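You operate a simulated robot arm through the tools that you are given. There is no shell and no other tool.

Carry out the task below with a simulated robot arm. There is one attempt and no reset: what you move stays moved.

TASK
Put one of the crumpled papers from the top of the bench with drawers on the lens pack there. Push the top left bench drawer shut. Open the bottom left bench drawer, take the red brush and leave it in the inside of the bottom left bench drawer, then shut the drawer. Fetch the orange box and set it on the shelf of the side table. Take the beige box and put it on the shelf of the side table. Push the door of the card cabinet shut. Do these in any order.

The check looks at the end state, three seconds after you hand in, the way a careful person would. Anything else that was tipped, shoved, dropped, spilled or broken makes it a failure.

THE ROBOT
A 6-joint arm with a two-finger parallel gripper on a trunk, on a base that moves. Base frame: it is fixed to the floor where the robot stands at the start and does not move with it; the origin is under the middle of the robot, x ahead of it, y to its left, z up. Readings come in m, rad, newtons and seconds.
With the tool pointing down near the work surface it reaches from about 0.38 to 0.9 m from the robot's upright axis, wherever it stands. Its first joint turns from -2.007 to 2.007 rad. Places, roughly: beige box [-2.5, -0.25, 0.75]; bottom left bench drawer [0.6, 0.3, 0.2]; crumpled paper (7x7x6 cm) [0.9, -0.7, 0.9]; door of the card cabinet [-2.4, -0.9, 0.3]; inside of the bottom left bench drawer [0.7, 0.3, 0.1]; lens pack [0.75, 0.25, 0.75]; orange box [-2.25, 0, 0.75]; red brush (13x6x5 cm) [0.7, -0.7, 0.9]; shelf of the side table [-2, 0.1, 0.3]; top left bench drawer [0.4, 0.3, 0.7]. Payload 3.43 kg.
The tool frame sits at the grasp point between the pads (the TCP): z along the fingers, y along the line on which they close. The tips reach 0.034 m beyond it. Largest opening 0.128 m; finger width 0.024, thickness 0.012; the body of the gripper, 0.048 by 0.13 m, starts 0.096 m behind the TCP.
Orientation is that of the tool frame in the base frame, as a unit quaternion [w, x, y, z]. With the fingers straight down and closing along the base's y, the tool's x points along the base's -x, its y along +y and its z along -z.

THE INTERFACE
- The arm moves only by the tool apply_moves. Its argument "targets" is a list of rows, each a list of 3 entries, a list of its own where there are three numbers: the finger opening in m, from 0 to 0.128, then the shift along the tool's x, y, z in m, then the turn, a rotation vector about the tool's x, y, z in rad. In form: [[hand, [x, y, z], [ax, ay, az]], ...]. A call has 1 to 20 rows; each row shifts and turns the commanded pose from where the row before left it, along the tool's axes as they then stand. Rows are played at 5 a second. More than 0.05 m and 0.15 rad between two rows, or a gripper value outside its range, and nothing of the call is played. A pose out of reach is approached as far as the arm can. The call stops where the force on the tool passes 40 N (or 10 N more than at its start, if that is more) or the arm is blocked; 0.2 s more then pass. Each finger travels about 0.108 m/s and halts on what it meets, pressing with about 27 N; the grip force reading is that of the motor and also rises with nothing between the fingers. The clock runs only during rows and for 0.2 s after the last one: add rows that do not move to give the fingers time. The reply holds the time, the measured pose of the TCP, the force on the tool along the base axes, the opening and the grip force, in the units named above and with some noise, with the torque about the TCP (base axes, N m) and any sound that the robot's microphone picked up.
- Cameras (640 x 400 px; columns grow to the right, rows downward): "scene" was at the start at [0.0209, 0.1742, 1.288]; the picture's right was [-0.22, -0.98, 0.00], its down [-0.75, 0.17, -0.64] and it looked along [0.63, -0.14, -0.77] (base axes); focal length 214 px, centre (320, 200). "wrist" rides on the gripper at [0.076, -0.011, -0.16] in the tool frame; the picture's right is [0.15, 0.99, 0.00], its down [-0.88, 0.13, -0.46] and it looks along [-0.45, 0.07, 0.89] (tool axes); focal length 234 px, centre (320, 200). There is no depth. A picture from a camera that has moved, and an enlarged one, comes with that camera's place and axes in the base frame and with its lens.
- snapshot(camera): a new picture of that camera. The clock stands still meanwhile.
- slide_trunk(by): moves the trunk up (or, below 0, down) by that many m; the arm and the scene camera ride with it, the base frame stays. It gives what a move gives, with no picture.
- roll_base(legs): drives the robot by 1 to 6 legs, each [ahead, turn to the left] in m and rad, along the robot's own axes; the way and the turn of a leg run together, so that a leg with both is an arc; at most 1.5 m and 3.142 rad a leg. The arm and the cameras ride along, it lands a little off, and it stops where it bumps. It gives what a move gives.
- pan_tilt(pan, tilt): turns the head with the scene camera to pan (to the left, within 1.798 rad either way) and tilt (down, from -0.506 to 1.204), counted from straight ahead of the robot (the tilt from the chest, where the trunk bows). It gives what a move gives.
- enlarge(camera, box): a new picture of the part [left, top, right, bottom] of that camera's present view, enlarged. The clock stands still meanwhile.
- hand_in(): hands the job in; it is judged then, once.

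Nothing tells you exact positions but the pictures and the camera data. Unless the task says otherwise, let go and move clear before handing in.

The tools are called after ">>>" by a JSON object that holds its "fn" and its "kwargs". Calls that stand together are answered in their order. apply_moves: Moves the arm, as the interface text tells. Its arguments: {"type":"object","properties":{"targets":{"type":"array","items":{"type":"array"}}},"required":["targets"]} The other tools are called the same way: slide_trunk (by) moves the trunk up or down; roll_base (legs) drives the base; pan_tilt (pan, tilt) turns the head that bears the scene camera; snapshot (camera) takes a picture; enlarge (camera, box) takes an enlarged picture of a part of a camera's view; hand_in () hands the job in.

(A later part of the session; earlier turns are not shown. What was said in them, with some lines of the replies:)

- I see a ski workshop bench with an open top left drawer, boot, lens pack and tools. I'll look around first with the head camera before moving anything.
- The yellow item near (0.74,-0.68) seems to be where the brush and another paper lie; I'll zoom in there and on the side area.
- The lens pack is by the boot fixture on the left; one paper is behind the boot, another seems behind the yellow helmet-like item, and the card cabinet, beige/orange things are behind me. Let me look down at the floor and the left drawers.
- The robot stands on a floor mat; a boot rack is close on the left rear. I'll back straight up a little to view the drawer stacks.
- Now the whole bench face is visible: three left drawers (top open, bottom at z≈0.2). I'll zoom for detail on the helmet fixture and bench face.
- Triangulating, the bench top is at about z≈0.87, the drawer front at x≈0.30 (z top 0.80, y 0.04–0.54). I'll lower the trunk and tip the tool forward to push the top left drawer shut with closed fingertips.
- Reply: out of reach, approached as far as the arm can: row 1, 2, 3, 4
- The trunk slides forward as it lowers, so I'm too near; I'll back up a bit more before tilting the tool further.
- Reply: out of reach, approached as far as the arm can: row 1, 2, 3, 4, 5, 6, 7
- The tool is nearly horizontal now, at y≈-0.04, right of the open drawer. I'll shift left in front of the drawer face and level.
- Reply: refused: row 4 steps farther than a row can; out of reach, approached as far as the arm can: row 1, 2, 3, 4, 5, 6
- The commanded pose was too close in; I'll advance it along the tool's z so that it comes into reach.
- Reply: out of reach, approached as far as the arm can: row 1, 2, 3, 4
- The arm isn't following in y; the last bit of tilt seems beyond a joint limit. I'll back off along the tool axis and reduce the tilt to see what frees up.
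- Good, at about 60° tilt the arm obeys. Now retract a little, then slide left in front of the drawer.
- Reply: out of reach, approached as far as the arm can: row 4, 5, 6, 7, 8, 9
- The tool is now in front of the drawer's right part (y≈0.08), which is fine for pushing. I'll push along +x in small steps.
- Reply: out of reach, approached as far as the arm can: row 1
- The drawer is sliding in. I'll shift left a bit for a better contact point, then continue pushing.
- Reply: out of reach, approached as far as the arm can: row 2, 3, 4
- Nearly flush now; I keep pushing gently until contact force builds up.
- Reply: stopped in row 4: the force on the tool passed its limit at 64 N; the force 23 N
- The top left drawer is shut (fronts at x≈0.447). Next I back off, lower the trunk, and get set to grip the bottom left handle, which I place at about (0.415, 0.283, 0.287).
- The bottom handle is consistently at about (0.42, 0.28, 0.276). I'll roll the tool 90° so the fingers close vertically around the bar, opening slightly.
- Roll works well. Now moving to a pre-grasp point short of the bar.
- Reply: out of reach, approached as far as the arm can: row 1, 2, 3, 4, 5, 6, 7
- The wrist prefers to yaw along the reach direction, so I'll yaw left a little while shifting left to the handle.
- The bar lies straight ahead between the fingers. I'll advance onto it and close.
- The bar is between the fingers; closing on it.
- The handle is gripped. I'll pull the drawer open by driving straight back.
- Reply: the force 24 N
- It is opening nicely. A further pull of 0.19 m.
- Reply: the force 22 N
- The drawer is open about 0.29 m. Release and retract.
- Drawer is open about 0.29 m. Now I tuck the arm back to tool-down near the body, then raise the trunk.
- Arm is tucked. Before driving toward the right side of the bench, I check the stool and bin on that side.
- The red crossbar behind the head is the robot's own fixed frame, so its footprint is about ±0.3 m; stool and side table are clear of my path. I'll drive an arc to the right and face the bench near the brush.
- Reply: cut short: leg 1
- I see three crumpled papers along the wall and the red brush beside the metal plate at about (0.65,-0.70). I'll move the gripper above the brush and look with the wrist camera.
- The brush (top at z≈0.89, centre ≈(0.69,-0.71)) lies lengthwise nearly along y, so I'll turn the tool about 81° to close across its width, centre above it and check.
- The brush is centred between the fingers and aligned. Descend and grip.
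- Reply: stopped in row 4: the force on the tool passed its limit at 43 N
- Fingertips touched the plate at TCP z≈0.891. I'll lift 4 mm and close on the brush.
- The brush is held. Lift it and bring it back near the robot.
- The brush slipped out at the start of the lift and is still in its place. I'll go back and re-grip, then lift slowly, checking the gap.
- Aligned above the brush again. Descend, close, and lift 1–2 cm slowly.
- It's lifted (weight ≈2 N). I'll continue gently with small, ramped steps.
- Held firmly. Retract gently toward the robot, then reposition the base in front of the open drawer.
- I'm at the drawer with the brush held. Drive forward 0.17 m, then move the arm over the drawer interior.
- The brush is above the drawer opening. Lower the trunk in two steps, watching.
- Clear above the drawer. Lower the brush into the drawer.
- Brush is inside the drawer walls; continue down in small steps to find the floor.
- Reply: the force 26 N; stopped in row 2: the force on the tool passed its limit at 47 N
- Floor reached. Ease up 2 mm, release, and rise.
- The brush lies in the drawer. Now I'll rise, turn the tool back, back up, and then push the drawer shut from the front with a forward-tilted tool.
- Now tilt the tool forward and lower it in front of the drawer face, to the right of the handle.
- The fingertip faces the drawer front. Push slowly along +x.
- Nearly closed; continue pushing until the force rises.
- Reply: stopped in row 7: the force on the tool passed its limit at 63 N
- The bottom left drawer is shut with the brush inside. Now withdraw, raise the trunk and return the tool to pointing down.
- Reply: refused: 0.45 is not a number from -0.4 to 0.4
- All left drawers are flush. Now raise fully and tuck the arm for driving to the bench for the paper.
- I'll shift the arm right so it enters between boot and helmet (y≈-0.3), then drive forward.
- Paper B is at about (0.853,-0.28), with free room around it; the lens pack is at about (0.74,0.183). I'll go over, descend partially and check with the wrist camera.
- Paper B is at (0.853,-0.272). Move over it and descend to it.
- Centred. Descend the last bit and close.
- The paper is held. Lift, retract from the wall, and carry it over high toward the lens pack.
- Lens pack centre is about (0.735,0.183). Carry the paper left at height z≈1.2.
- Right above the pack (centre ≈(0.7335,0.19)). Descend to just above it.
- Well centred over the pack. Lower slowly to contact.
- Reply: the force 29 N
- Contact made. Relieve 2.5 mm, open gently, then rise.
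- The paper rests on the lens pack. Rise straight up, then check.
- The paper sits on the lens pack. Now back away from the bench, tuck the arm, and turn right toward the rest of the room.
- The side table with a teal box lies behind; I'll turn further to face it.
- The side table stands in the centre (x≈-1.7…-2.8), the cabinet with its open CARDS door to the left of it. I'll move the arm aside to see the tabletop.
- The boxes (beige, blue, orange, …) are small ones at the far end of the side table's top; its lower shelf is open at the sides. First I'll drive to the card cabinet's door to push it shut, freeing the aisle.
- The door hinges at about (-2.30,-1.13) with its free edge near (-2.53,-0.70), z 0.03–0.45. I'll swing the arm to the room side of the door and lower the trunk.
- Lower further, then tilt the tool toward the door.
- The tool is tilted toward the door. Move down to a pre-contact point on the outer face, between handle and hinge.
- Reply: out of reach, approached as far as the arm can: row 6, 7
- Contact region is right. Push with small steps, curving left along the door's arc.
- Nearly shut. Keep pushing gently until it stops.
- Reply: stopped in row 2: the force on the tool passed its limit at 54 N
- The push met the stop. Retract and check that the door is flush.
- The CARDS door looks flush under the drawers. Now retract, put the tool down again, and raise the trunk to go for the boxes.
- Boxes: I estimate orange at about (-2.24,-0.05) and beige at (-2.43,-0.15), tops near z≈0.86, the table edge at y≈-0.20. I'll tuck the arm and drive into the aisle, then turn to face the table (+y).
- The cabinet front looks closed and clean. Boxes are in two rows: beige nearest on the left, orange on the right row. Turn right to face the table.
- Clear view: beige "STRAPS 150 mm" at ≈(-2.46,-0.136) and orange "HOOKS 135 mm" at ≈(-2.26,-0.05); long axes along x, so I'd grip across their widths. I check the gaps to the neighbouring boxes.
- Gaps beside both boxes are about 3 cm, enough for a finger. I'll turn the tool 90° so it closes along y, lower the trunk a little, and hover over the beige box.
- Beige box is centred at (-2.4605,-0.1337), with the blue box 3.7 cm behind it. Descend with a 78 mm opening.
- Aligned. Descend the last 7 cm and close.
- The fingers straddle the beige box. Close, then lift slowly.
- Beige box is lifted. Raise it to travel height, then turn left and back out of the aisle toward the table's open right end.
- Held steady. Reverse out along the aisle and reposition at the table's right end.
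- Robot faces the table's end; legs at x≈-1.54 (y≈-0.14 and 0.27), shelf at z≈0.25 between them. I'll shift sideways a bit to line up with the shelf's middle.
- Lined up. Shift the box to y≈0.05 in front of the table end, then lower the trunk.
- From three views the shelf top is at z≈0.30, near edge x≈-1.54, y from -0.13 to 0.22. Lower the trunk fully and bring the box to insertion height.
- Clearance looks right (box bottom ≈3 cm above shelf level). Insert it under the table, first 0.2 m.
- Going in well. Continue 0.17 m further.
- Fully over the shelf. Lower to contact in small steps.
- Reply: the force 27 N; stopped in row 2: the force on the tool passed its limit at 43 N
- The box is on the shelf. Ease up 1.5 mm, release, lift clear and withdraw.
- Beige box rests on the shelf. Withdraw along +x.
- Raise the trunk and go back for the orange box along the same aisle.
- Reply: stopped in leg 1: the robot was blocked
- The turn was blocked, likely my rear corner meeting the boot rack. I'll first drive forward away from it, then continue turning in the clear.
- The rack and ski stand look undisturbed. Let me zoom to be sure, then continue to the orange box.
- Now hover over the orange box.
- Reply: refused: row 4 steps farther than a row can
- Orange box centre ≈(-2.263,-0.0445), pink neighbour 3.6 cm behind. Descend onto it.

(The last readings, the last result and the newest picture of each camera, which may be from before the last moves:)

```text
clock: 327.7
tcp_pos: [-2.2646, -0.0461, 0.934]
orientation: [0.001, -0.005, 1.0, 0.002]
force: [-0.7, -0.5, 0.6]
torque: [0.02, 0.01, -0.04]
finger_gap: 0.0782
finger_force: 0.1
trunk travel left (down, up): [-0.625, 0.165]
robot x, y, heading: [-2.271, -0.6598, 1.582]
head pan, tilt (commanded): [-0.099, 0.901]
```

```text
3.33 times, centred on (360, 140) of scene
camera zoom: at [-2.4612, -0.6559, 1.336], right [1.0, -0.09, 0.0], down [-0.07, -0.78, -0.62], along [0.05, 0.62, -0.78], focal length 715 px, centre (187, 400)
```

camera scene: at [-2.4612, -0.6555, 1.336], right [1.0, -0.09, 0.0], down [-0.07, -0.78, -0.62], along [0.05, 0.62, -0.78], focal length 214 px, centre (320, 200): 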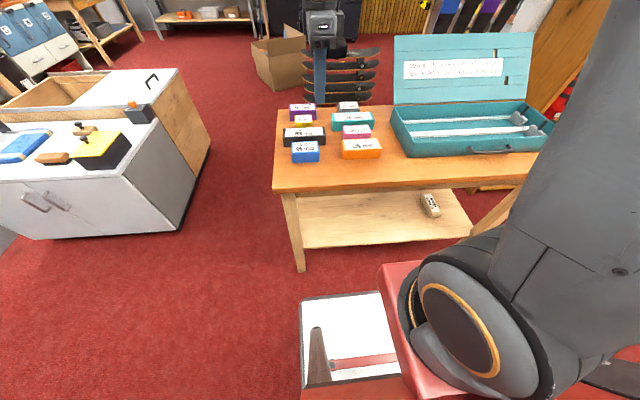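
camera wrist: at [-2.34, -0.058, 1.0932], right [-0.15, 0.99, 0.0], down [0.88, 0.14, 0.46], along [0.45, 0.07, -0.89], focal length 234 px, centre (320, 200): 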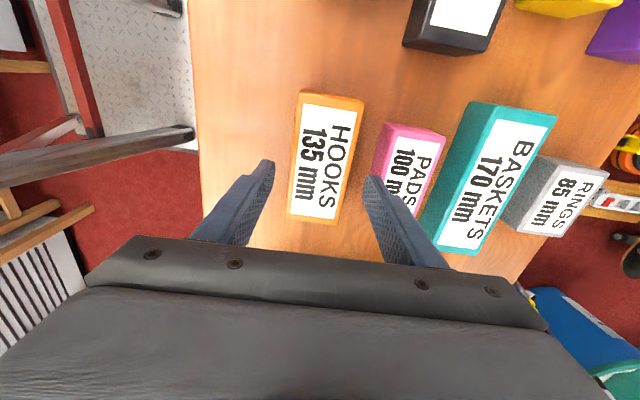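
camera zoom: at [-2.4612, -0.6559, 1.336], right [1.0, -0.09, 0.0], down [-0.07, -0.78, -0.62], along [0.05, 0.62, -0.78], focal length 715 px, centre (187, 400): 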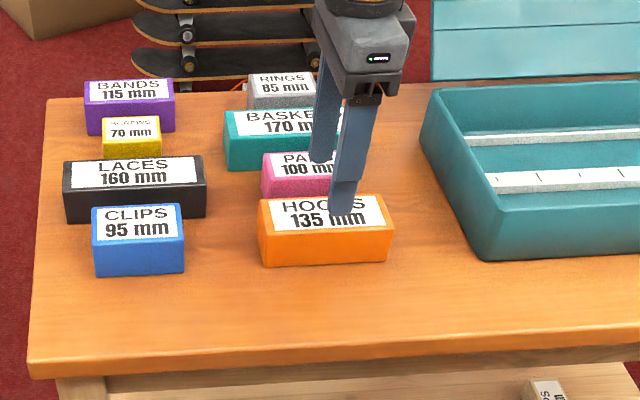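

>>> {"fn": "apply_moves", "kwargs": {"targets": [[0.078, [0, 0, 0.03], [0, 0, 0]], [0.078, [0, 0, 0.025], [0, 0, 0]], [0.078, [0, 0, 0.016], [0, 0, 0]]]}}

>>> {"fn": "enlarge", "kwargs": {"camera": "scene", "box": [280, 80, 440, 200]}}

```text
clock: 328.5
tcp_pos: [-2.2647, -0.0452, 0.8635]
orientation: [0.001, -0.005, 1.0, 0.001]
force: [0.6, -0.8, 0.2]
torque: [0.03, 0.02, -0.03]
finger_gap: 0.0779
finger_force: 0.0
trunk travel left (down, up): [-0.625, 0.165]
robot x, y, heading: [-2.2745, -0.6594, 1.582]
head pan, tilt (commanded): [-0.099, 0.901]
```

```text
3.33 times, centred on (360, 140) of scene
camera zoom: at [-2.4612, -0.6557, 1.336], right [1.0, -0.09, 0.0], down [-0.07, -0.78, -0.62], along [0.05, 0.62, -0.78], focal length 715 px, centre (187, 400)
```

zoom: 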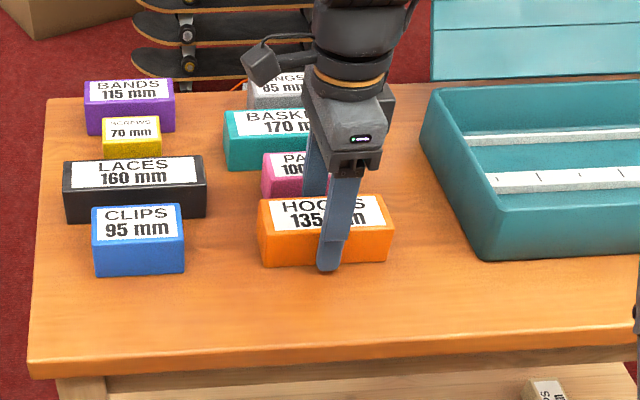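

The fingers straddle the orange box; close and lift slowly.

>>> {"fn": "apply_moves", "kwargs": {"targets": [[0.065, [0, 0, 0], [0, 0, 0]], [0.055, [0, 0, 0], [0, 0, 0]], [0.04, [0, 0, 0], [0, 0, 0]], [0.0, [0, 0, 0], [0, 0, 0]], [0.0, [0, 0, 0], [0, 0, 0]], [0.0, [0, 0, 0], [0, 0, 0]]]}}

>>> {"fn": "apply_moves", "kwargs": {"targets": [[0.0, [0, 0, -0.003], [0, 0, 0]], [0.0, [0, 0, -0.004], [0, 0, 0]], [0.0, [0, 0, -0.006], [0, 0, 0]], [0.0, [0, 0, -0.008], [0, 0, 0]], [0.0, [0, 0, -0.01], [0, 0, 0]]]}}

>>> {"fn": "enlarge", "kwargs": {"camera": "scene", "box": [280, 80, 440, 200]}}

```text
clock: 329.9
tcp_pos: [-2.2652, -0.0448, 0.8634]
orientation: [0.001, -0.004, 1.0, 0.002]
force: [0.0, 0.0, -0.7]
torque: [0.0, 0.02, -0.01]
finger_gap: 0.0615
finger_force: 27.2
trunk travel left (down, up): [-0.625, 0.165]
robot x, y, heading: [-2.2747, -0.6591, 1.588]
head pan, tilt (commanded): [-0.099, 0.901]
```

```text
clock: 331.1
tcp_pos: [-2.2657, -0.0449, 0.8933]
orientation: [0.001, -0.005, 1.0, 0.001]
force: [-0.1, 0.6, -1.3]
torque: [-0.02, 0.02, 0.0]
finger_gap: 0.0613
finger_force: 26.7
trunk travel left (down, up): [-0.625, 0.165]
robot x, y, heading: [-2.2745, -0.6591, 1.584]
head pan, tilt (commanded): [-0.099, 0.901]
```

```text
3.33 times, centred on (360, 140) of scene
camera zoom: at [-2.4612, -0.6553, 1.336], right [1.0, -0.09, 0.0], down [-0.07, -0.78, -0.62], along [0.05, 0.62, -0.78], focal length 715 px, centre (187, 400)
```

zoom: 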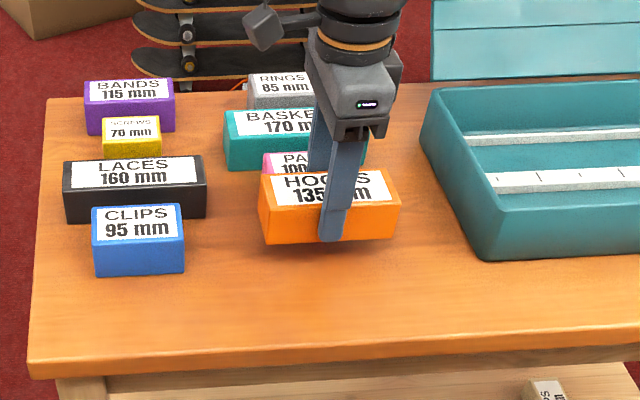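

Orange box lifted. Raise to travel height and tuck slightly.

>>> {"fn": "apply_moves", "kwargs": {"targets": [[0.0, [0, 0, -0.008], [0, 0, 0]], [0.0, [0, 0, -0.014], [0, 0, 0]], [0.0, [0, 0, -0.02], [0, 0, 0]], [0.0, [0, 0, -0.025], [0, 0, 0]], [0.0, [0, 0, -0.03], [0, 0, 0]], [0.0, [0, 0, -0.03], [0, 0, 0]], [0.0, [0, 0, -0.03], [0, 0, 0]], [0.0, [0, 0, -0.025], [0, 0, 0]], [0.0, [0, 0, -0.018], [0, 0, 0]], [0.0, [0, 0, -0.01], [0, 0, 0]], [0.0, [0.01, -0.009, 0], [0, 0, 0]], [0.0, [0.02, -0.018, 0], [0, 0, 0]], [0.0, [0.025, -0.022, 0], [0, 0, 0]], [0.0, [0.025, -0.022, 0], [0, 0, 0]], [0.0, [0.02, -0.018, 0], [0, 0, 0]], [0.0, [0.01, -0.009, 0], [0, 0, 0]]]}}

>>> {"fn": "roll_base", "kwargs": {"legs": [[0, 1.558]]}}

>>> {"fn": "snapshot", "kwargs": {"camera": "wrist"}}

```text
clock: 334.5
tcp_pos: [-2.3752, -0.1443, 1.1041]
orientation: [0.0, -0.004, 1.0, 0.002]
force: [1.1, -0.2, -1.2]
torque: [-0.01, 0.03, 0.02]
finger_gap: 0.0614
finger_force: 27.5
trunk travel left (down, up): [-0.625, 0.165]
robot x, y, heading: [-2.2726, -0.6582, 1.589]
head pan, tilt (commanded): [-0.099, 0.901]
```

```text
clock: 338.7
tcp_pos: [-2.7881, -0.7532, 1.1035]
orientation: [0.0, -0.706, 0.708, 0.001]
force: [-0.7, -0.1, -2.2]
torque: [-0.02, 0.03, 0.02]
finger_gap: 0.0613
finger_force: 26.7
trunk travel left (down, up): [-0.625, 0.165]
robot x, y, heading: [-2.2764, -0.6585, -3.132]
head pan, tilt (commanded): [-0.099, 0.901]
```

```text
taken
camera wrist: at [-2.7771, -0.8299, 1.2635], right [-0.99, -0.14, 0.0], down [-0.13, 0.88, 0.46], along [-0.07, 0.45, -0.89], focal length 234 px, centre (320, 200)
```

wrist: 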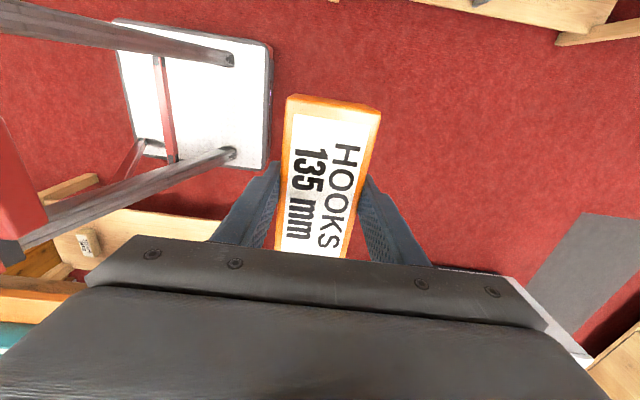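

Same route back to the table's right end.

>>> {"fn": "roll_base", "kwargs": {"legs": [[-1.0, 0], [0, 0.61], [-0.8, 0], [0, -0.61]]}}

>>> {"fn": "roll_base", "kwargs": {"legs": [[-0.18, 0], [0, -0.4], [0.35, 0], [0, 0.4]]}}

>>> {"fn": "pan_tilt", "kwargs": {"pan": -0.2, "tilt": 0.7}}

>>> {"fn": "snapshot", "kwargs": {"camera": "scene"}}

>>> {"fn": "snapshot", "kwargs": {"camera": "wrist"}}

```text
clock: 351.1
tcp_pos: [-1.1467, -0.294, 1.104]
orientation: [-0.001, -0.705, 0.71, 0.002]
force: [0.2, 0.1, -1.5]
torque: [0.0, -0.02, 0.0]
finger_gap: 0.0614
finger_force: 27.2
trunk travel left (down, up): [-0.625, 0.165]
robot x, y, heading: [-0.6307, -0.1981, -3.146]
head pan, tilt (commanded): [-0.099, 0.901]
```

```text
clock: 356.8
tcp_pos: [-1.289, -0.1607, 1.104]
orientation: [0.0, -0.707, 0.708, 0.002]
force: [1.0, 0.6, -1.6]
torque: [0.01, -0.02, 0.01]
finger_gap: 0.0616
finger_force: 27.3
trunk travel left (down, up): [-0.625, 0.165]
robot x, y, heading: [-0.7756, -0.0652, -3.137]
head pan, tilt (commanded): [-0.099, 0.901]
```

```text
clock: 357.6
tcp_pos: [-1.2885, -0.159, 1.1034]
orientation: [0.0, -0.706, 0.708, 0.001]
force: [-1.0, 0.1, -1.5]
torque: [0.0, 0.01, 0.01]
finger_gap: 0.0614
finger_force: 27.0
trunk travel left (down, up): [-0.625, 0.165]
robot x, y, heading: [-0.7728, -0.0633, -3.145]
head pan, tilt (commanded): [-0.201, 0.7]
```

```text
taken
camera scene: at [-0.7883, -0.2445, 1.3521], right [0.2, 0.98, 0.0], down [0.63, -0.13, -0.76], along [-0.75, 0.15, -0.64], focal length 214 px, centre (320, 200)
```

scene: 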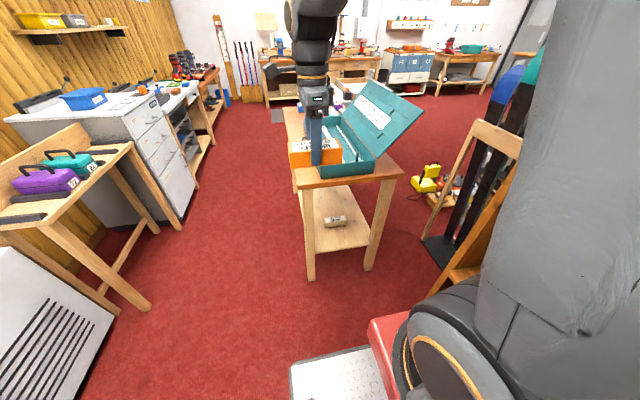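

```text
taken
camera wrist: at [-1.2771, -0.2359, 1.2634], right [-0.99, -0.14, 0.0], down [-0.13, 0.88, 0.46], along [-0.07, 0.45, -0.89], focal length 234 px, centre (320, 200)
```

wrist: 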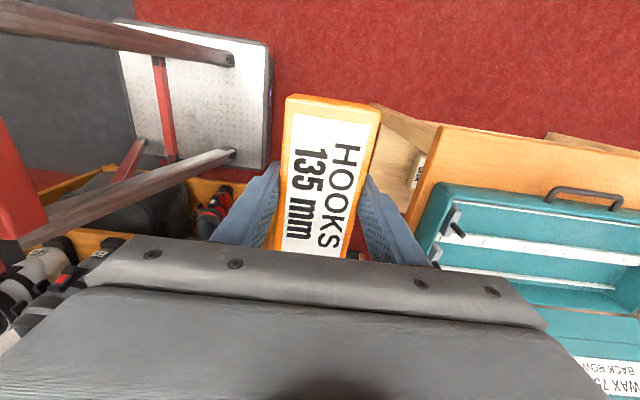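

Shift the orange box in front of the shelf's middle and lower the trunk.

>>> {"fn": "apply_moves", "kwargs": {"targets": [[0.0, [-0.01, 0.004, 0], [0, 0, 0]], [0.0, [-0.02, 0.008, 0], [0, 0, 0]], [0.0, [-0.025, 0.01, 0], [0, 0, 0]], [0.0, [-0.025, 0.011, 0], [0, 0, 0]], [0.0, [-0.025, 0.011, 0], [0, 0, 0]], [0.0, [-0.025, 0.011, 0], [0, 0, 0]], [0.0, [-0.025, 0.011, 0], [0, 0, 0]], [0.0, [-0.025, 0.011, 0], [0, 0, 0]], [0.0, [-0.02, 0.008, 0], [0, 0, 0]], [0.0, [-0.01, 0.004, 0], [0, 0, 0]]]}}

>>> {"fn": "slide_trunk", "kwargs": {"by": -0.35}}

>>> {"fn": "slide_trunk", "kwargs": {"by": -0.27}}

>>> {"fn": "apply_moves", "kwargs": {"targets": [[0.0, [0, 0, 0.01], [0, 0, 0]], [0.0, [0, 0, 0.02], [0, 0, 0]], [0.0, [0, 0, 0.025], [0, 0, 0]], [0.0, [0, 0, 0.025], [0, 0, 0]], [0.0, [0, 0, 0.015], [0, 0, 0]], [0.0, [0, 0, 0.008], [0, 0, 0]]]}}

>>> {"fn": "snapshot", "kwargs": {"camera": "scene"}}

>>> {"fn": "snapshot", "kwargs": {"camera": "wrist"}}

```text
clock: 359.8
tcp_pos: [-1.3761, 0.05, 1.1044]
orientation: [0.0, -0.706, 0.708, 0.001]
force: [0.3, 0.8, -1.3]
torque: [-0.02, -0.02, -0.02]
finger_gap: 0.0616
finger_force: 26.8
trunk travel left (down, up): [-0.625, 0.165]
robot x, y, heading: [-0.7751, -0.0617, -3.139]
head pan, tilt (commanded): [-0.201, 0.7]
```

```text
clock: 363.2
tcp_pos: [-1.377, 0.0508, 0.753]
orientation: [0.001, -0.707, 0.708, 0.002]
force: [0.3, 0.7, -2.1]
torque: [-0.02, 0.03, -0.02]
finger_gap: 0.0614
finger_force: 27.3
trunk travel left (down, up): [-0.275, 0.515]
robot x, y, heading: [-0.7728, -0.0639, -3.135]
head pan, tilt (commanded): [-0.201, 0.7]
```

```text
clock: 365.9
tcp_pos: [-1.3771, 0.0509, 0.4837]
orientation: [0.0, -0.706, 0.708, 0.001]
force: [-0.4, -0.4, -2.3]
torque: [0.0, 0.03, 0.01]
finger_gap: 0.0613
finger_force: 27.5
trunk travel left (down, up): [-0.005, 0.785]
robot x, y, heading: [-0.7712, -0.0624, -3.141]
head pan, tilt (commanded): [-0.201, 0.7]
```

```text
clock: 367.3
tcp_pos: [-1.3777, 0.0501, 0.3799]
orientation: [0.0, -0.706, 0.709, 0.001]
force: [-0.1, 0.2, -2.2]
torque: [0.01, -0.02, -0.04]
finger_gap: 0.0615
finger_force: 27.0
trunk travel left (down, up): [-0.005, 0.785]
robot x, y, heading: [-0.7711, -0.0637, -3.143]
head pan, tilt (commanded): [-0.201, 0.7]
```

```text
taken
camera scene: at [-0.9608, -0.2449, 0.7322], right [0.2, 0.98, 0.0], down [0.63, -0.13, -0.76], along [-0.75, 0.15, -0.64], focal length 214 px, centre (320, 200)
```

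scene: 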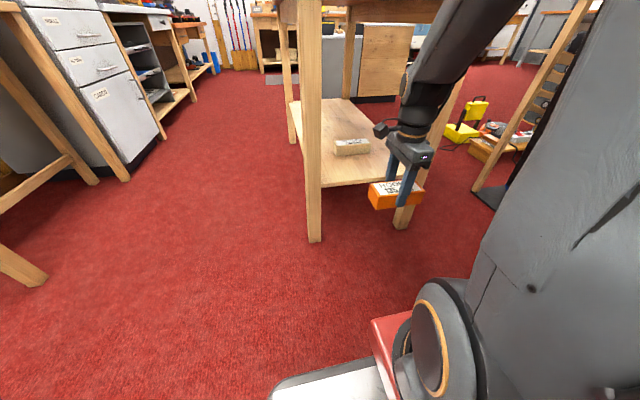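

```text
taken
camera wrist: at [-1.3662, -0.0253, 0.5403], right [-0.99, -0.14, 0.0], down [-0.13, 0.88, 0.46], along [-0.07, 0.45, -0.89], focal length 234 px, centre (320, 200)
```

wrist: 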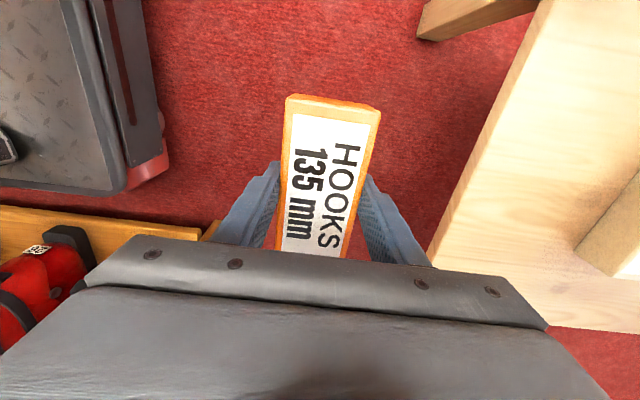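

Insert about 0.255 m, stopping short of the beige box.

>>> {"fn": "apply_moves", "kwargs": {"targets": [[0.0, [0, 0.01, 0], [0, 0, 0]], [0.0, [0, 0.02, 0], [0, 0, 0]], [0.0, [0, 0.025, 0], [0, 0, 0]], [0.0, [0, 0.025, 0], [0, 0, 0]], [0.0, [0, 0.025, 0], [0, 0, 0]], [0.0, [0, 0.025, 0], [0, 0, 0]], [0.0, [0, 0.025, 0], [0, 0, 0]], [0.0, [0, 0.025, 0], [0, 0, 0]], [0.0, [0, 0.025, 0], [0, 0, 0]], [0.0, [0, 0.025, 0], [0, 0, 0]], [0.0, [0, 0.015, 0], [0, 0, 0]], [0.0, [0, 0.01, 0], [0, 0, 0]]]}}

>>> {"fn": "snapshot", "kwargs": {"camera": "scene"}}

>>> {"fn": "snapshot", "kwargs": {"camera": "wrist"}}

```text
clock: 369.9
tcp_pos: [-1.6326, 0.0499, 0.3809]
orientation: [0.0, -0.706, 0.708, 0.001]
force: [-0.3, 0.1, -1.9]
torque: [0.01, -0.02, 0.01]
finger_gap: 0.0618
finger_force: 27.2
trunk travel left (down, up): [-0.005, 0.785]
robot x, y, heading: [-0.7719, -0.0641, -3.143]
head pan, tilt (commanded): [-0.201, 0.7]
```

```text
taken
camera scene: at [-0.9609, -0.2449, 0.7322], right [0.2, 0.98, 0.0], down [0.63, -0.13, -0.76], along [-0.75, 0.15, -0.64], focal length 214 px, centre (320, 200)
```

scene: 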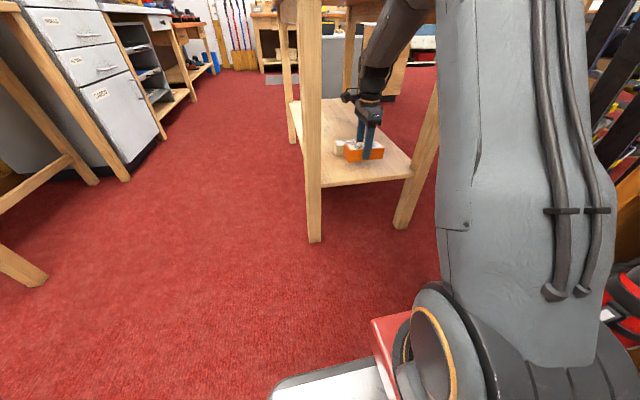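

```text
taken
camera wrist: at [-1.6212, -0.0256, 0.5412], right [-0.99, -0.14, 0.0], down [-0.13, 0.88, 0.46], along [-0.07, 0.45, -0.89], focal length 234 px, centre (320, 200)
```

wrist: 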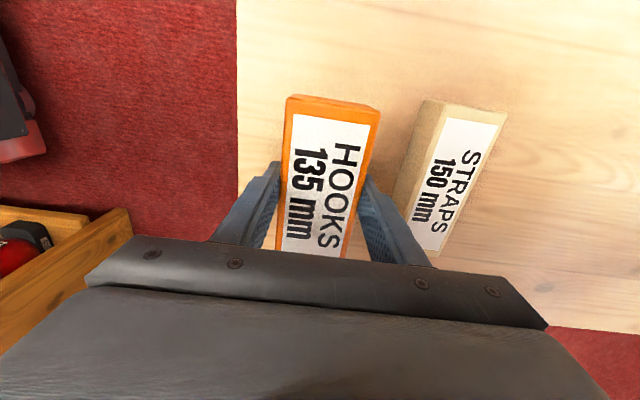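

Good spacing to the beige box. Lower to contact.

>>> {"fn": "apply_moves", "kwargs": {"targets": [[0.0, [0, 0, 0.008], [0, 0, 0]], [0.0, [0, 0, 0.01], [0, 0, 0]], [0.0, [0, 0, 0.008], [0, 0, 0]]]}}

>>> {"fn": "apply_moves", "kwargs": {"targets": [[0.0, [0, 0, 0.004], [0, 0, 0]], [0.0, [0, 0, 0.003], [0, 0, 0]]]}}

>>> {"fn": "apply_moves", "kwargs": {"targets": [[0.0, [0, 0, 0.002], [0, 0, 0]], [0.0, [0, 0, 0.002], [0, 0, 0]]]}}

```text
clock: 370.7
tcp_pos: [-1.6321, 0.0505, 0.3543]
orientation: [0.001, -0.706, 0.708, 0.001]
force: [-0.1, 0.8, -1.6]
torque: [0.01, -0.01, 0.01]
finger_gap: 0.0613
finger_force: 26.9
trunk travel left (down, up): [-0.005, 0.785]
robot x, y, heading: [-0.7743, -0.0627, -3.134]
head pan, tilt (commanded): [-0.201, 0.7]
```

```text
clock: 371.3
tcp_pos: [-1.6329, 0.0514, 0.349]
orientation: [-0.001, -0.707, 0.708, 0.002]
force: [0.4, 0.4, -1.3]
torque: [0.03, 0.0, 0.01]
finger_gap: 0.0616
finger_force: 27.3
trunk travel left (down, up): [-0.005, 0.785]
robot x, y, heading: [-0.7707, -0.069, -3.141]
head pan, tilt (commanded): [-0.201, 0.7]
```

```text
clock: 371.9
tcp_pos: [-1.6316, 0.0515, 0.3453]
orientation: [0.0, -0.707, 0.708, 0.002]
force: [0.1, 0.1, -2.2]
torque: [-0.03, -0.02, 0.02]
finger_gap: 0.0616
finger_force: 27.2
trunk travel left (down, up): [-0.005, 0.785]
robot x, y, heading: [-0.7757, -0.0655, -3.137]
head pan, tilt (commanded): [-0.201, 0.7]
```

>>> {"fn": "apply_moves", "kwargs": {"targets": [[0.0, [0, 0, 0.002], [0, 0, 0]], [0.0, [0, 0, 0.002], [0, 0, 0]]]}}

>>> {"fn": "apply_moves", "kwargs": {"targets": [[0.0, [0, 0, 0.0015], [0, 0, 0]], [0.0, [0, 0, 0.0015], [0, 0, 0]]]}}

```text
clock: 372.5
tcp_pos: [-1.6328, 0.052, 0.3433]
orientation: [-0.001, -0.706, 0.708, 0.003]
force: [7.6, -1.8, 23.2]
torque: [-0.08, -0.74, -0.02]
finger_gap: 0.0616
finger_force: 26.9
trunk travel left (down, up): [-0.005, 0.785]
robot x, y, heading: [-0.776, -0.0658, -3.134]
head pan, tilt (commanded): [-0.201, 0.7]
```

```text
clock: 373.1
tcp_pos: [-1.6321, 0.0507, 0.3403]
orientation: [-0.001, -0.707, 0.707, 0.003]
force: [3.5, -1.7, 31.3]
torque: [-0.04, -0.43, -0.03]
finger_gap: 0.0615
finger_force: 26.7
trunk travel left (down, up): [-0.005, 0.785]
robot x, y, heading: [-0.7687, -0.0674, -3.135]
head pan, tilt (commanded): [-0.201, 0.7]
```

Contact with the shelf. Relieve, release, lift clear and withdraw.

>>> {"fn": "apply_moves", "kwargs": {"targets": [[0.0, [0, 0, -0.003], [0, 0, 0]], [0.058, [0, 0, 0], [0, 0, 0]], [0.066, [0, 0, 0], [0, 0, 0]], [0.074, [0, 0, 0], [0, 0, 0]], [0.082, [0, 0, 0], [0, 0, 0]], [0.082, [0, 0, 0], [0, 0, 0]], [0.082, [0, 0, -0.02], [0, 0, 0]], [0.082, [0, 0, -0.03], [0, 0, 0]], [0.082, [0, 0, -0.015], [0, 0, 0]]]}}

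>>> {"fn": "snapshot", "kwargs": {"camera": "wrist"}}

>>> {"fn": "enlarge", "kwargs": {"camera": "scene", "box": [270, 0, 470, 190]}}

```text
clock: 375.1
tcp_pos: [-1.6326, 0.0516, 0.4053]
orientation: [-0.001, -0.707, 0.707, 0.001]
force: [-0.3, 0.2, -0.1]
torque: [-0.03, 0.0, -0.02]
finger_gap: 0.082
finger_force: 0.2
trunk travel left (down, up): [-0.005, 0.785]
robot x, y, heading: [-0.7715, -0.0631, -3.137]
head pan, tilt (commanded): [-0.201, 0.7]
```

```text
taken
camera wrist: at [-1.6214, -0.0241, 0.5659], right [-0.99, -0.14, 0.0], down [-0.13, 0.88, 0.46], along [-0.07, 0.45, -0.89], focal length 234 px, centre (320, 200)
```

wrist: 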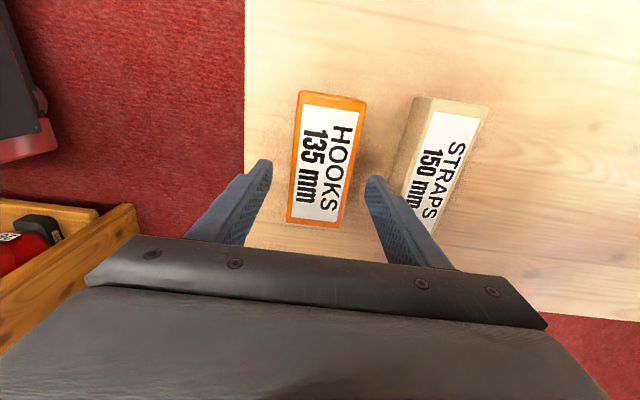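

```text
2.11 times, centred on (370, 95) of scene
camera zoom: at [-0.9608, -0.2449, 0.7322], right [0.2, 0.98, 0.0], down [0.63, -0.13, -0.76], along [-0.75, 0.15, -0.64], focal length 452 px, centre (215, 421)
```

zoom: 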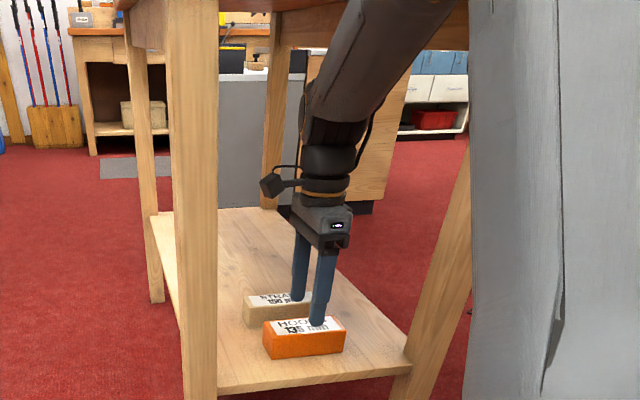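

Both boxes are on the shelf. Before withdrawing I check the forearm's clearance under the table edge.

>>> {"fn": "pan_tilt", "kwargs": {"pan": -0.2, "tilt": 0.25}}

>>> {"fn": "snapshot", "kwargs": {"camera": "scene"}}

```text
clock: 376.0
tcp_pos: [-1.6331, 0.0534, 0.4059]
orientation: [0.0, -0.707, 0.708, 0.001]
force: [0.3, 0.5, 0.0]
torque: [-0.01, 0.03, 0.0]
finger_gap: 0.082
finger_force: 0.0
trunk travel left (down, up): [-0.005, 0.785]
robot x, y, heading: [-0.7735, -0.0603, -3.138]
head pan, tilt (commanded): [-0.201, 0.25]
```

```text
taken
camera scene: at [-0.9691, -0.2433, 0.7729], right [0.2, 0.98, 0.0], down [0.24, -0.05, -0.97], along [-0.95, 0.19, -0.25], focal length 214 px, centre (320, 200)
```

scene: 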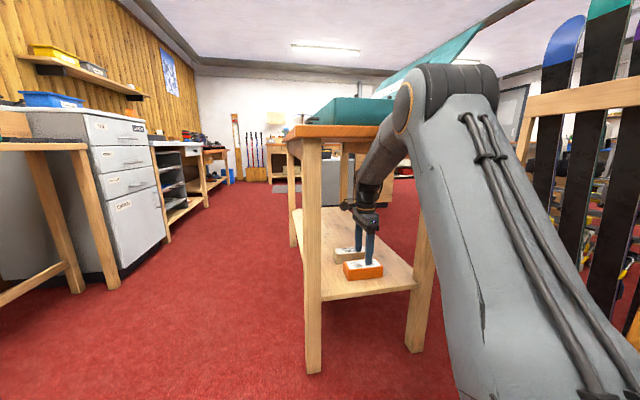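

>>> {"fn": "enlarge", "kwargs": {"camera": "scene", "box": [280, 80, 460, 300]}}

```text
1.82 times, centred on (370, 190) of scene
camera zoom: at [-0.9691, -0.2433, 0.7729], right [0.2, 0.98, 0.0], down [0.24, -0.05, -0.97], along [-0.95, 0.19, -0.25], focal length 390 px, centre (229, 218)
```

zoom: 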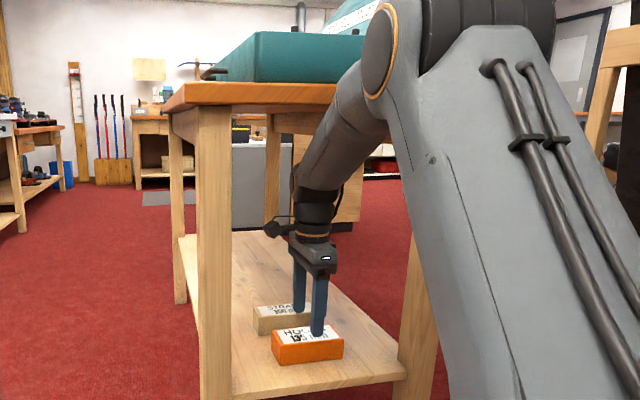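

Clearance under the table edge is small but positive and improves on the way out. Lower 8 mm, close slightly and withdraw.

>>> {"fn": "apply_moves", "kwargs": {"targets": [[0.082, [0, 0, 0.008], [0, 0, 0]], [0.07, [0, -0.015, 0], [0, 0, 0]], [0.05, [0, -0.025, 0], [0, 0, 0]], [0.03, [0, -0.03, 0], [0, 0, 0]], [0.01, [0, -0.03, 0.01], [0, 0, 0]], [0.0, [0, -0.03, 0.01], [0, 0, 0]], [0.0, [0, -0.035, 0], [0, 0, 0]], [0.0, [0, -0.035, 0], [0, 0, 0]], [0.0, [0, -0.035, 0], [0, 0, 0]]]}}

>>> {"fn": "snapshot", "kwargs": {"camera": "scene"}}

>>> {"fn": "snapshot", "kwargs": {"camera": "wrist"}}

```text
clock: 378.0
tcp_pos: [-1.3968, 0.0502, 0.3781]
orientation: [0.0, -0.706, 0.708, 0.001]
force: [1.0, 0.0, -1.0]
torque: [0.04, 0.01, -0.01]
finger_gap: 0.0
finger_force: 26.6
trunk travel left (down, up): [-0.005, 0.785]
robot x, y, heading: [-0.7766, -0.0646, -3.138]
head pan, tilt (commanded): [-0.201, 0.25]
```

```text
taken
camera scene: at [-0.9692, -0.2433, 0.773], right [0.2, 0.98, 0.0], down [0.24, -0.05, -0.97], along [-0.95, 0.19, -0.25], focal length 214 px, centre (320, 200)
```

scene: 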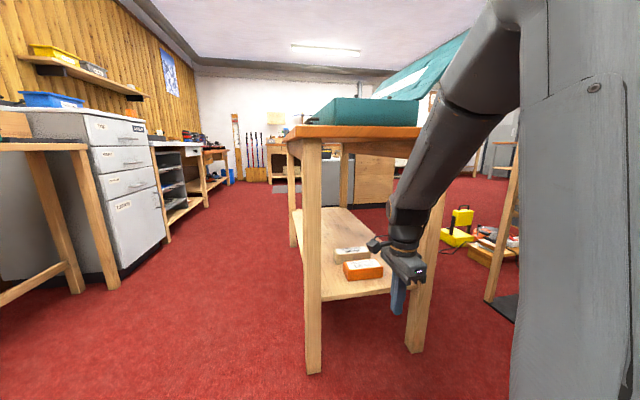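

```text
taken
camera wrist: at [-1.3861, -0.0262, 0.5368], right [-0.99, -0.14, 0.0], down [-0.13, 0.88, 0.46], along [-0.07, 0.45, -0.89], focal length 234 px, centre (320, 200)
```

wrist: 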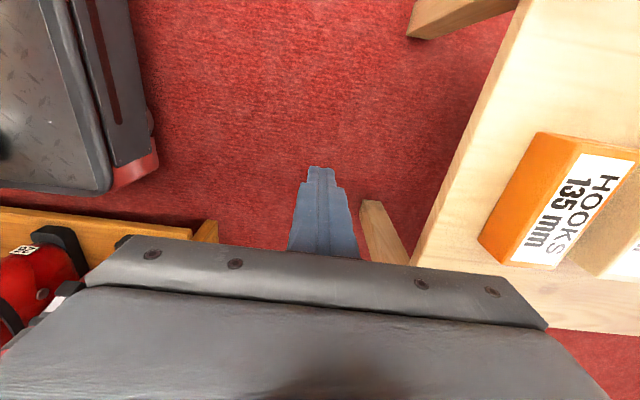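

Arm is clear. Let me verify the cabinet door closure from this low angle.

>>> {"fn": "enlarge", "kwargs": {"camera": "scene", "box": [70, 90, 230, 300]}}

```text
1.90 times, centred on (150, 195) of scene
camera zoom: at [-0.9692, -0.2433, 0.773], right [0.2, 0.98, 0.0], down [0.24, -0.05, -0.97], along [-0.95, 0.19, -0.25], focal length 408 px, centre (644, 210)
```

zoom: 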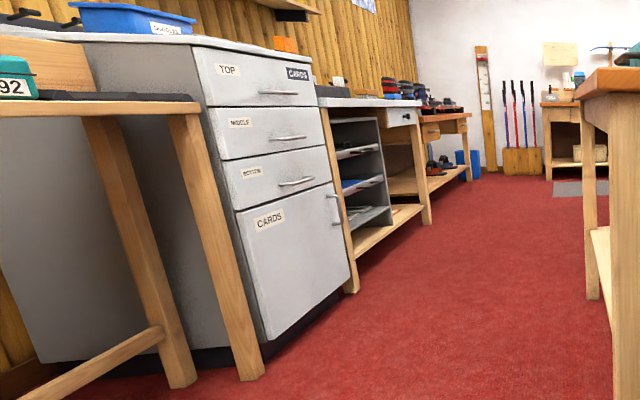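

The card door is flush with the drawers. Now raise the arm, tuck it and back away; I'll take a last look at the bench.

>>> {"fn": "slide_trunk", "kwargs": {"by": 0.4}}

>>> {"fn": "slide_trunk", "kwargs": {"by": 0.22}}

>>> {"fn": "apply_moves", "kwargs": {"targets": [[0.0, [0, -0.03, -0.03], [0, 0, 0]], [0.0, [0, -0.03, -0.03], [0, 0, 0]], [0.0, [0.03, -0.02, -0.03], [0, 0, 0]], [0.0, [0.04, 0, -0.02], [0, 0, 0]], [0.0, [0.04, 0, 0], [0, 0, 0]], [0.0, [0.04, 0, 0], [0, 0, 0]], [0.0, [0.04, 0, 0], [0, 0, 0]], [0.0, [0.04, 0, 0], [0, 0, 0]]]}}

>>> {"fn": "roll_base", "kwargs": {"legs": [[-0.6, -0.6]]}}

>>> {"fn": "pan_tilt", "kwargs": {"pan": -1.79, "tilt": 0.5}}

>>> {"fn": "snapshot", "kwargs": {"camera": "scene"}}

```text
clock: 381.9
tcp_pos: [-1.3963, 0.0507, 0.7777]
orientation: [-0.001, -0.707, 0.707, 0.002]
force: [-0.3, -0.2, 0.3]
torque: [0.0, -0.01, 0.01]
finger_gap: 0.0
finger_force: 27.1
trunk travel left (down, up): [-0.405, 0.385]
robot x, y, heading: [-0.7711, -0.063, -3.143]
head pan, tilt (commanded): [-0.201, 0.25]
```

```text
clock: 384.2
tcp_pos: [-1.3972, 0.0509, 0.9968]
orientation: [0.0, -0.707, 0.707, 0.002]
force: [0.1, 0.0, 0.5]
torque: [-0.02, 0.0, -0.02]
finger_gap: 0.0001
finger_force: 26.6
trunk travel left (down, up): [-0.625, 0.165]
robot x, y, heading: [-0.7728, -0.0642, -3.139]
head pan, tilt (commanded): [-0.201, 0.25]
```

```text
clock: 386.0
tcp_pos: [-1.318, -0.1799, 1.1074]
orientation: [-0.001, -0.706, 0.708, 0.001]
force: [-0.2, -0.3, -0.6]
torque: [-0.03, -0.02, 0.0]
finger_gap: 0.0
finger_force: 27.3
trunk travel left (down, up): [-0.625, 0.165]
robot x, y, heading: [-0.7746, -0.0652, -3.14]
head pan, tilt (commanded): [-0.201, 0.25]
```

```text
clock: 389.4
tcp_pos: [-0.7219, -0.0258, 1.1077]
orientation: [0.0, -0.464, 0.886, 0.001]
force: [0.2, -1.2, 0.6]
torque: [-0.05, -0.01, -0.02]
finger_gap: 0.0
finger_force: 27.3
trunk travel left (down, up): [-0.625, 0.165]
robot x, y, heading: [-0.209, -0.2365, 2.546]
head pan, tilt (commanded): [-0.201, 0.25]
```

```text
clock: 391.0
tcp_pos: [-0.7215, -0.0248, 1.1078]
orientation: [0.001, -0.465, 0.885, 0.002]
force: [0.2, 1.0, -0.2]
torque: [-0.01, -0.01, 0.03]
finger_gap: 0.0
finger_force: 27.3
trunk travel left (down, up): [-0.625, 0.165]
robot x, y, heading: [-0.2039, -0.2375, 2.544]
head pan, tilt (commanded): [-1.791, 0.499]
```

```text
taken
camera scene: at [-0.1945, -0.376, 1.3699], right [0.69, -0.73, 0.0], down [-0.35, -0.33, -0.88], along [0.64, 0.6, -0.48], focal length 214 px, centre (320, 200)
```

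scene: 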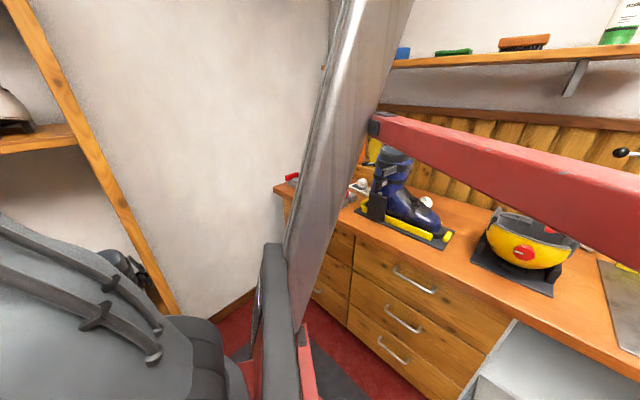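

>>> {"fn": "enlarge", "kwargs": {"camera": "scene", "box": [270, 130, 470, 330]}}

>>> {"fn": "roll_base", "kwargs": {"legs": [[0, 1.3]]}}

>>> {"fn": "roll_base", "kwargs": {"legs": [[0, 1.3]]}}

>>> {"fn": "pan_tilt", "kwargs": {"pan": 1.3, "tilt": 0.7}}

>>> {"fn": "snapshot", "kwargs": {"camera": "scene"}}

```text
2.00 times, centred on (370, 230) of scene
camera zoom: at [-0.1945, -0.376, 1.3699], right [0.69, -0.73, 0.0], down [-0.35, -0.33, -0.88], along [0.64, 0.6, -0.48], focal length 429 px, centre (220, 140)
```

zoom: 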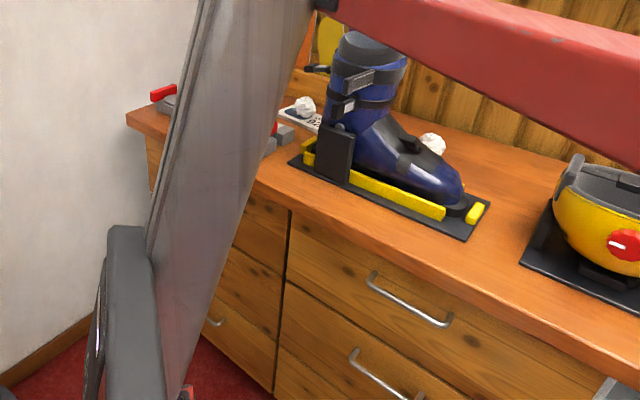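

```text
clock: 394.6
tcp_pos: [-0.5531, -0.6739, 1.1077]
orientation: [-0.001, 0.905, -0.426, -0.001]
force: [0.4, -0.5, 0.7]
torque: [0.0, 0.0, 0.03]
finger_gap: 0.0
finger_force: 27.2
trunk travel left (down, up): [-0.625, 0.165]
robot x, y, heading: [-0.2112, -0.2385, -2.441]
head pan, tilt (commanded): [-1.791, 0.499]
```

```text
clock: 398.2
tcp_pos: [0.1196, -0.6873, 1.1071]
orientation: [0.0, 0.978, 0.207, -0.001]
force: [0.3, 0.6, -0.2]
torque: [-0.01, 0.01, 0.04]
finger_gap: 0.0001
finger_force: 27.0
trunk travel left (down, up): [-0.625, 0.165]
robot x, y, heading: [-0.211, -0.2333, -1.147]
head pan, tilt (commanded): [-1.791, 0.499]
```

```text
clock: 400.9
tcp_pos: [0.119, -0.6867, 1.1075]
orientation: [0.001, 0.978, 0.206, -0.001]
force: [0.0, 0.4, 0.5]
torque: [0.0, 0.0, 0.04]
finger_gap: 0.0001
finger_force: 26.8
trunk travel left (down, up): [-0.625, 0.165]
robot x, y, heading: [-0.2094, -0.2374, -1.145]
head pan, tilt (commanded): [1.3, 0.7]
```

```text
taken
camera scene: at [0.0263, -0.0839, 1.3522], right [0.15, -0.99, 0.0], down [-0.64, -0.1, -0.76], along [0.76, 0.12, -0.64], focal length 214 px, centre (320, 200)
```

scene: 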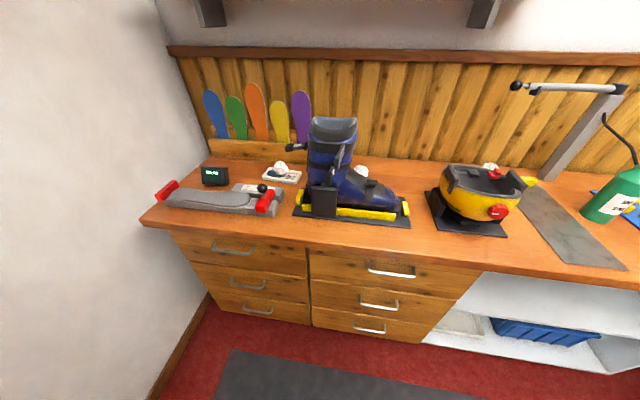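

The bench looks right: paper on the lens pack, all left drawers shut. One last zoom before handing in.

>>> {"fn": "enlarge", "kwargs": {"camera": "scene", "box": [130, 130, 440, 340]}}

```text
1.90 times, centred on (285, 235) of scene
camera zoom: at [0.0263, -0.0839, 1.3522], right [0.15, -0.99, 0.0], down [-0.64, -0.1, -0.76], along [0.76, 0.12, -0.64], focal length 408 px, centre (387, 133)
```

zoom: 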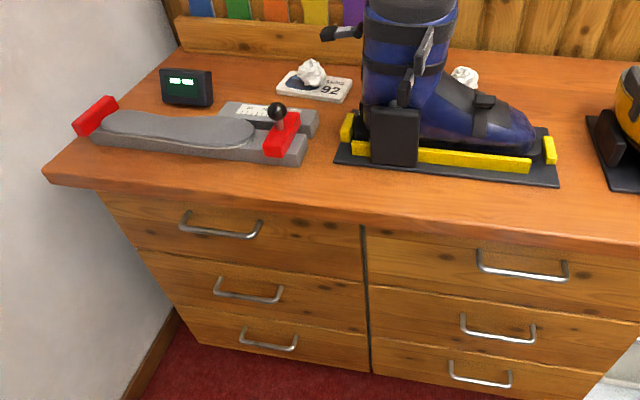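

Everything in the task appears done. The paper is on the lens pack. The top left drawer is shut, and the bottom left drawer is shut with the brush inside. The orange and beige boxes are on the side table's shelf, and the card cabinet door is closed. The arm is clear, so I'm handing in.

>>> {"fn": "hand_in", "kwargs": {}}

```text
The job is handed in.
```

I handed the job in with every part of the task done; the check's result hasn't come back to me.

- **Paper:** one crumpled paper from the bench is resting on the lens pack. I saw it still there in my last look.
- **Bench drawers:** the top left drawer is shut. I opened the bottom left drawer, put the red brush inside and shut the drawer again. The last bench picture shows all the left drawers flush.
- **Boxes:** the beige and orange boxes both stand on the shelf of the side table, about 12 cm apart. The other boxes on the table were not touched.
- **Card cabinet:** the door is closed and looks level with the drawers above it.

**Brush grip:** the brush slipped out of the gripper on my first try. It stayed in place on the bench, and the second, slower lift held.

**Blocked turn:** one turn of the base, near the boot rack and ski stand, was stopped as blocked. A picture afterwards showed the boots, helmets and skis upright. One earlier drive leg was also reported cut short by a little; I saw nothing disturbed there, but did not find out why.
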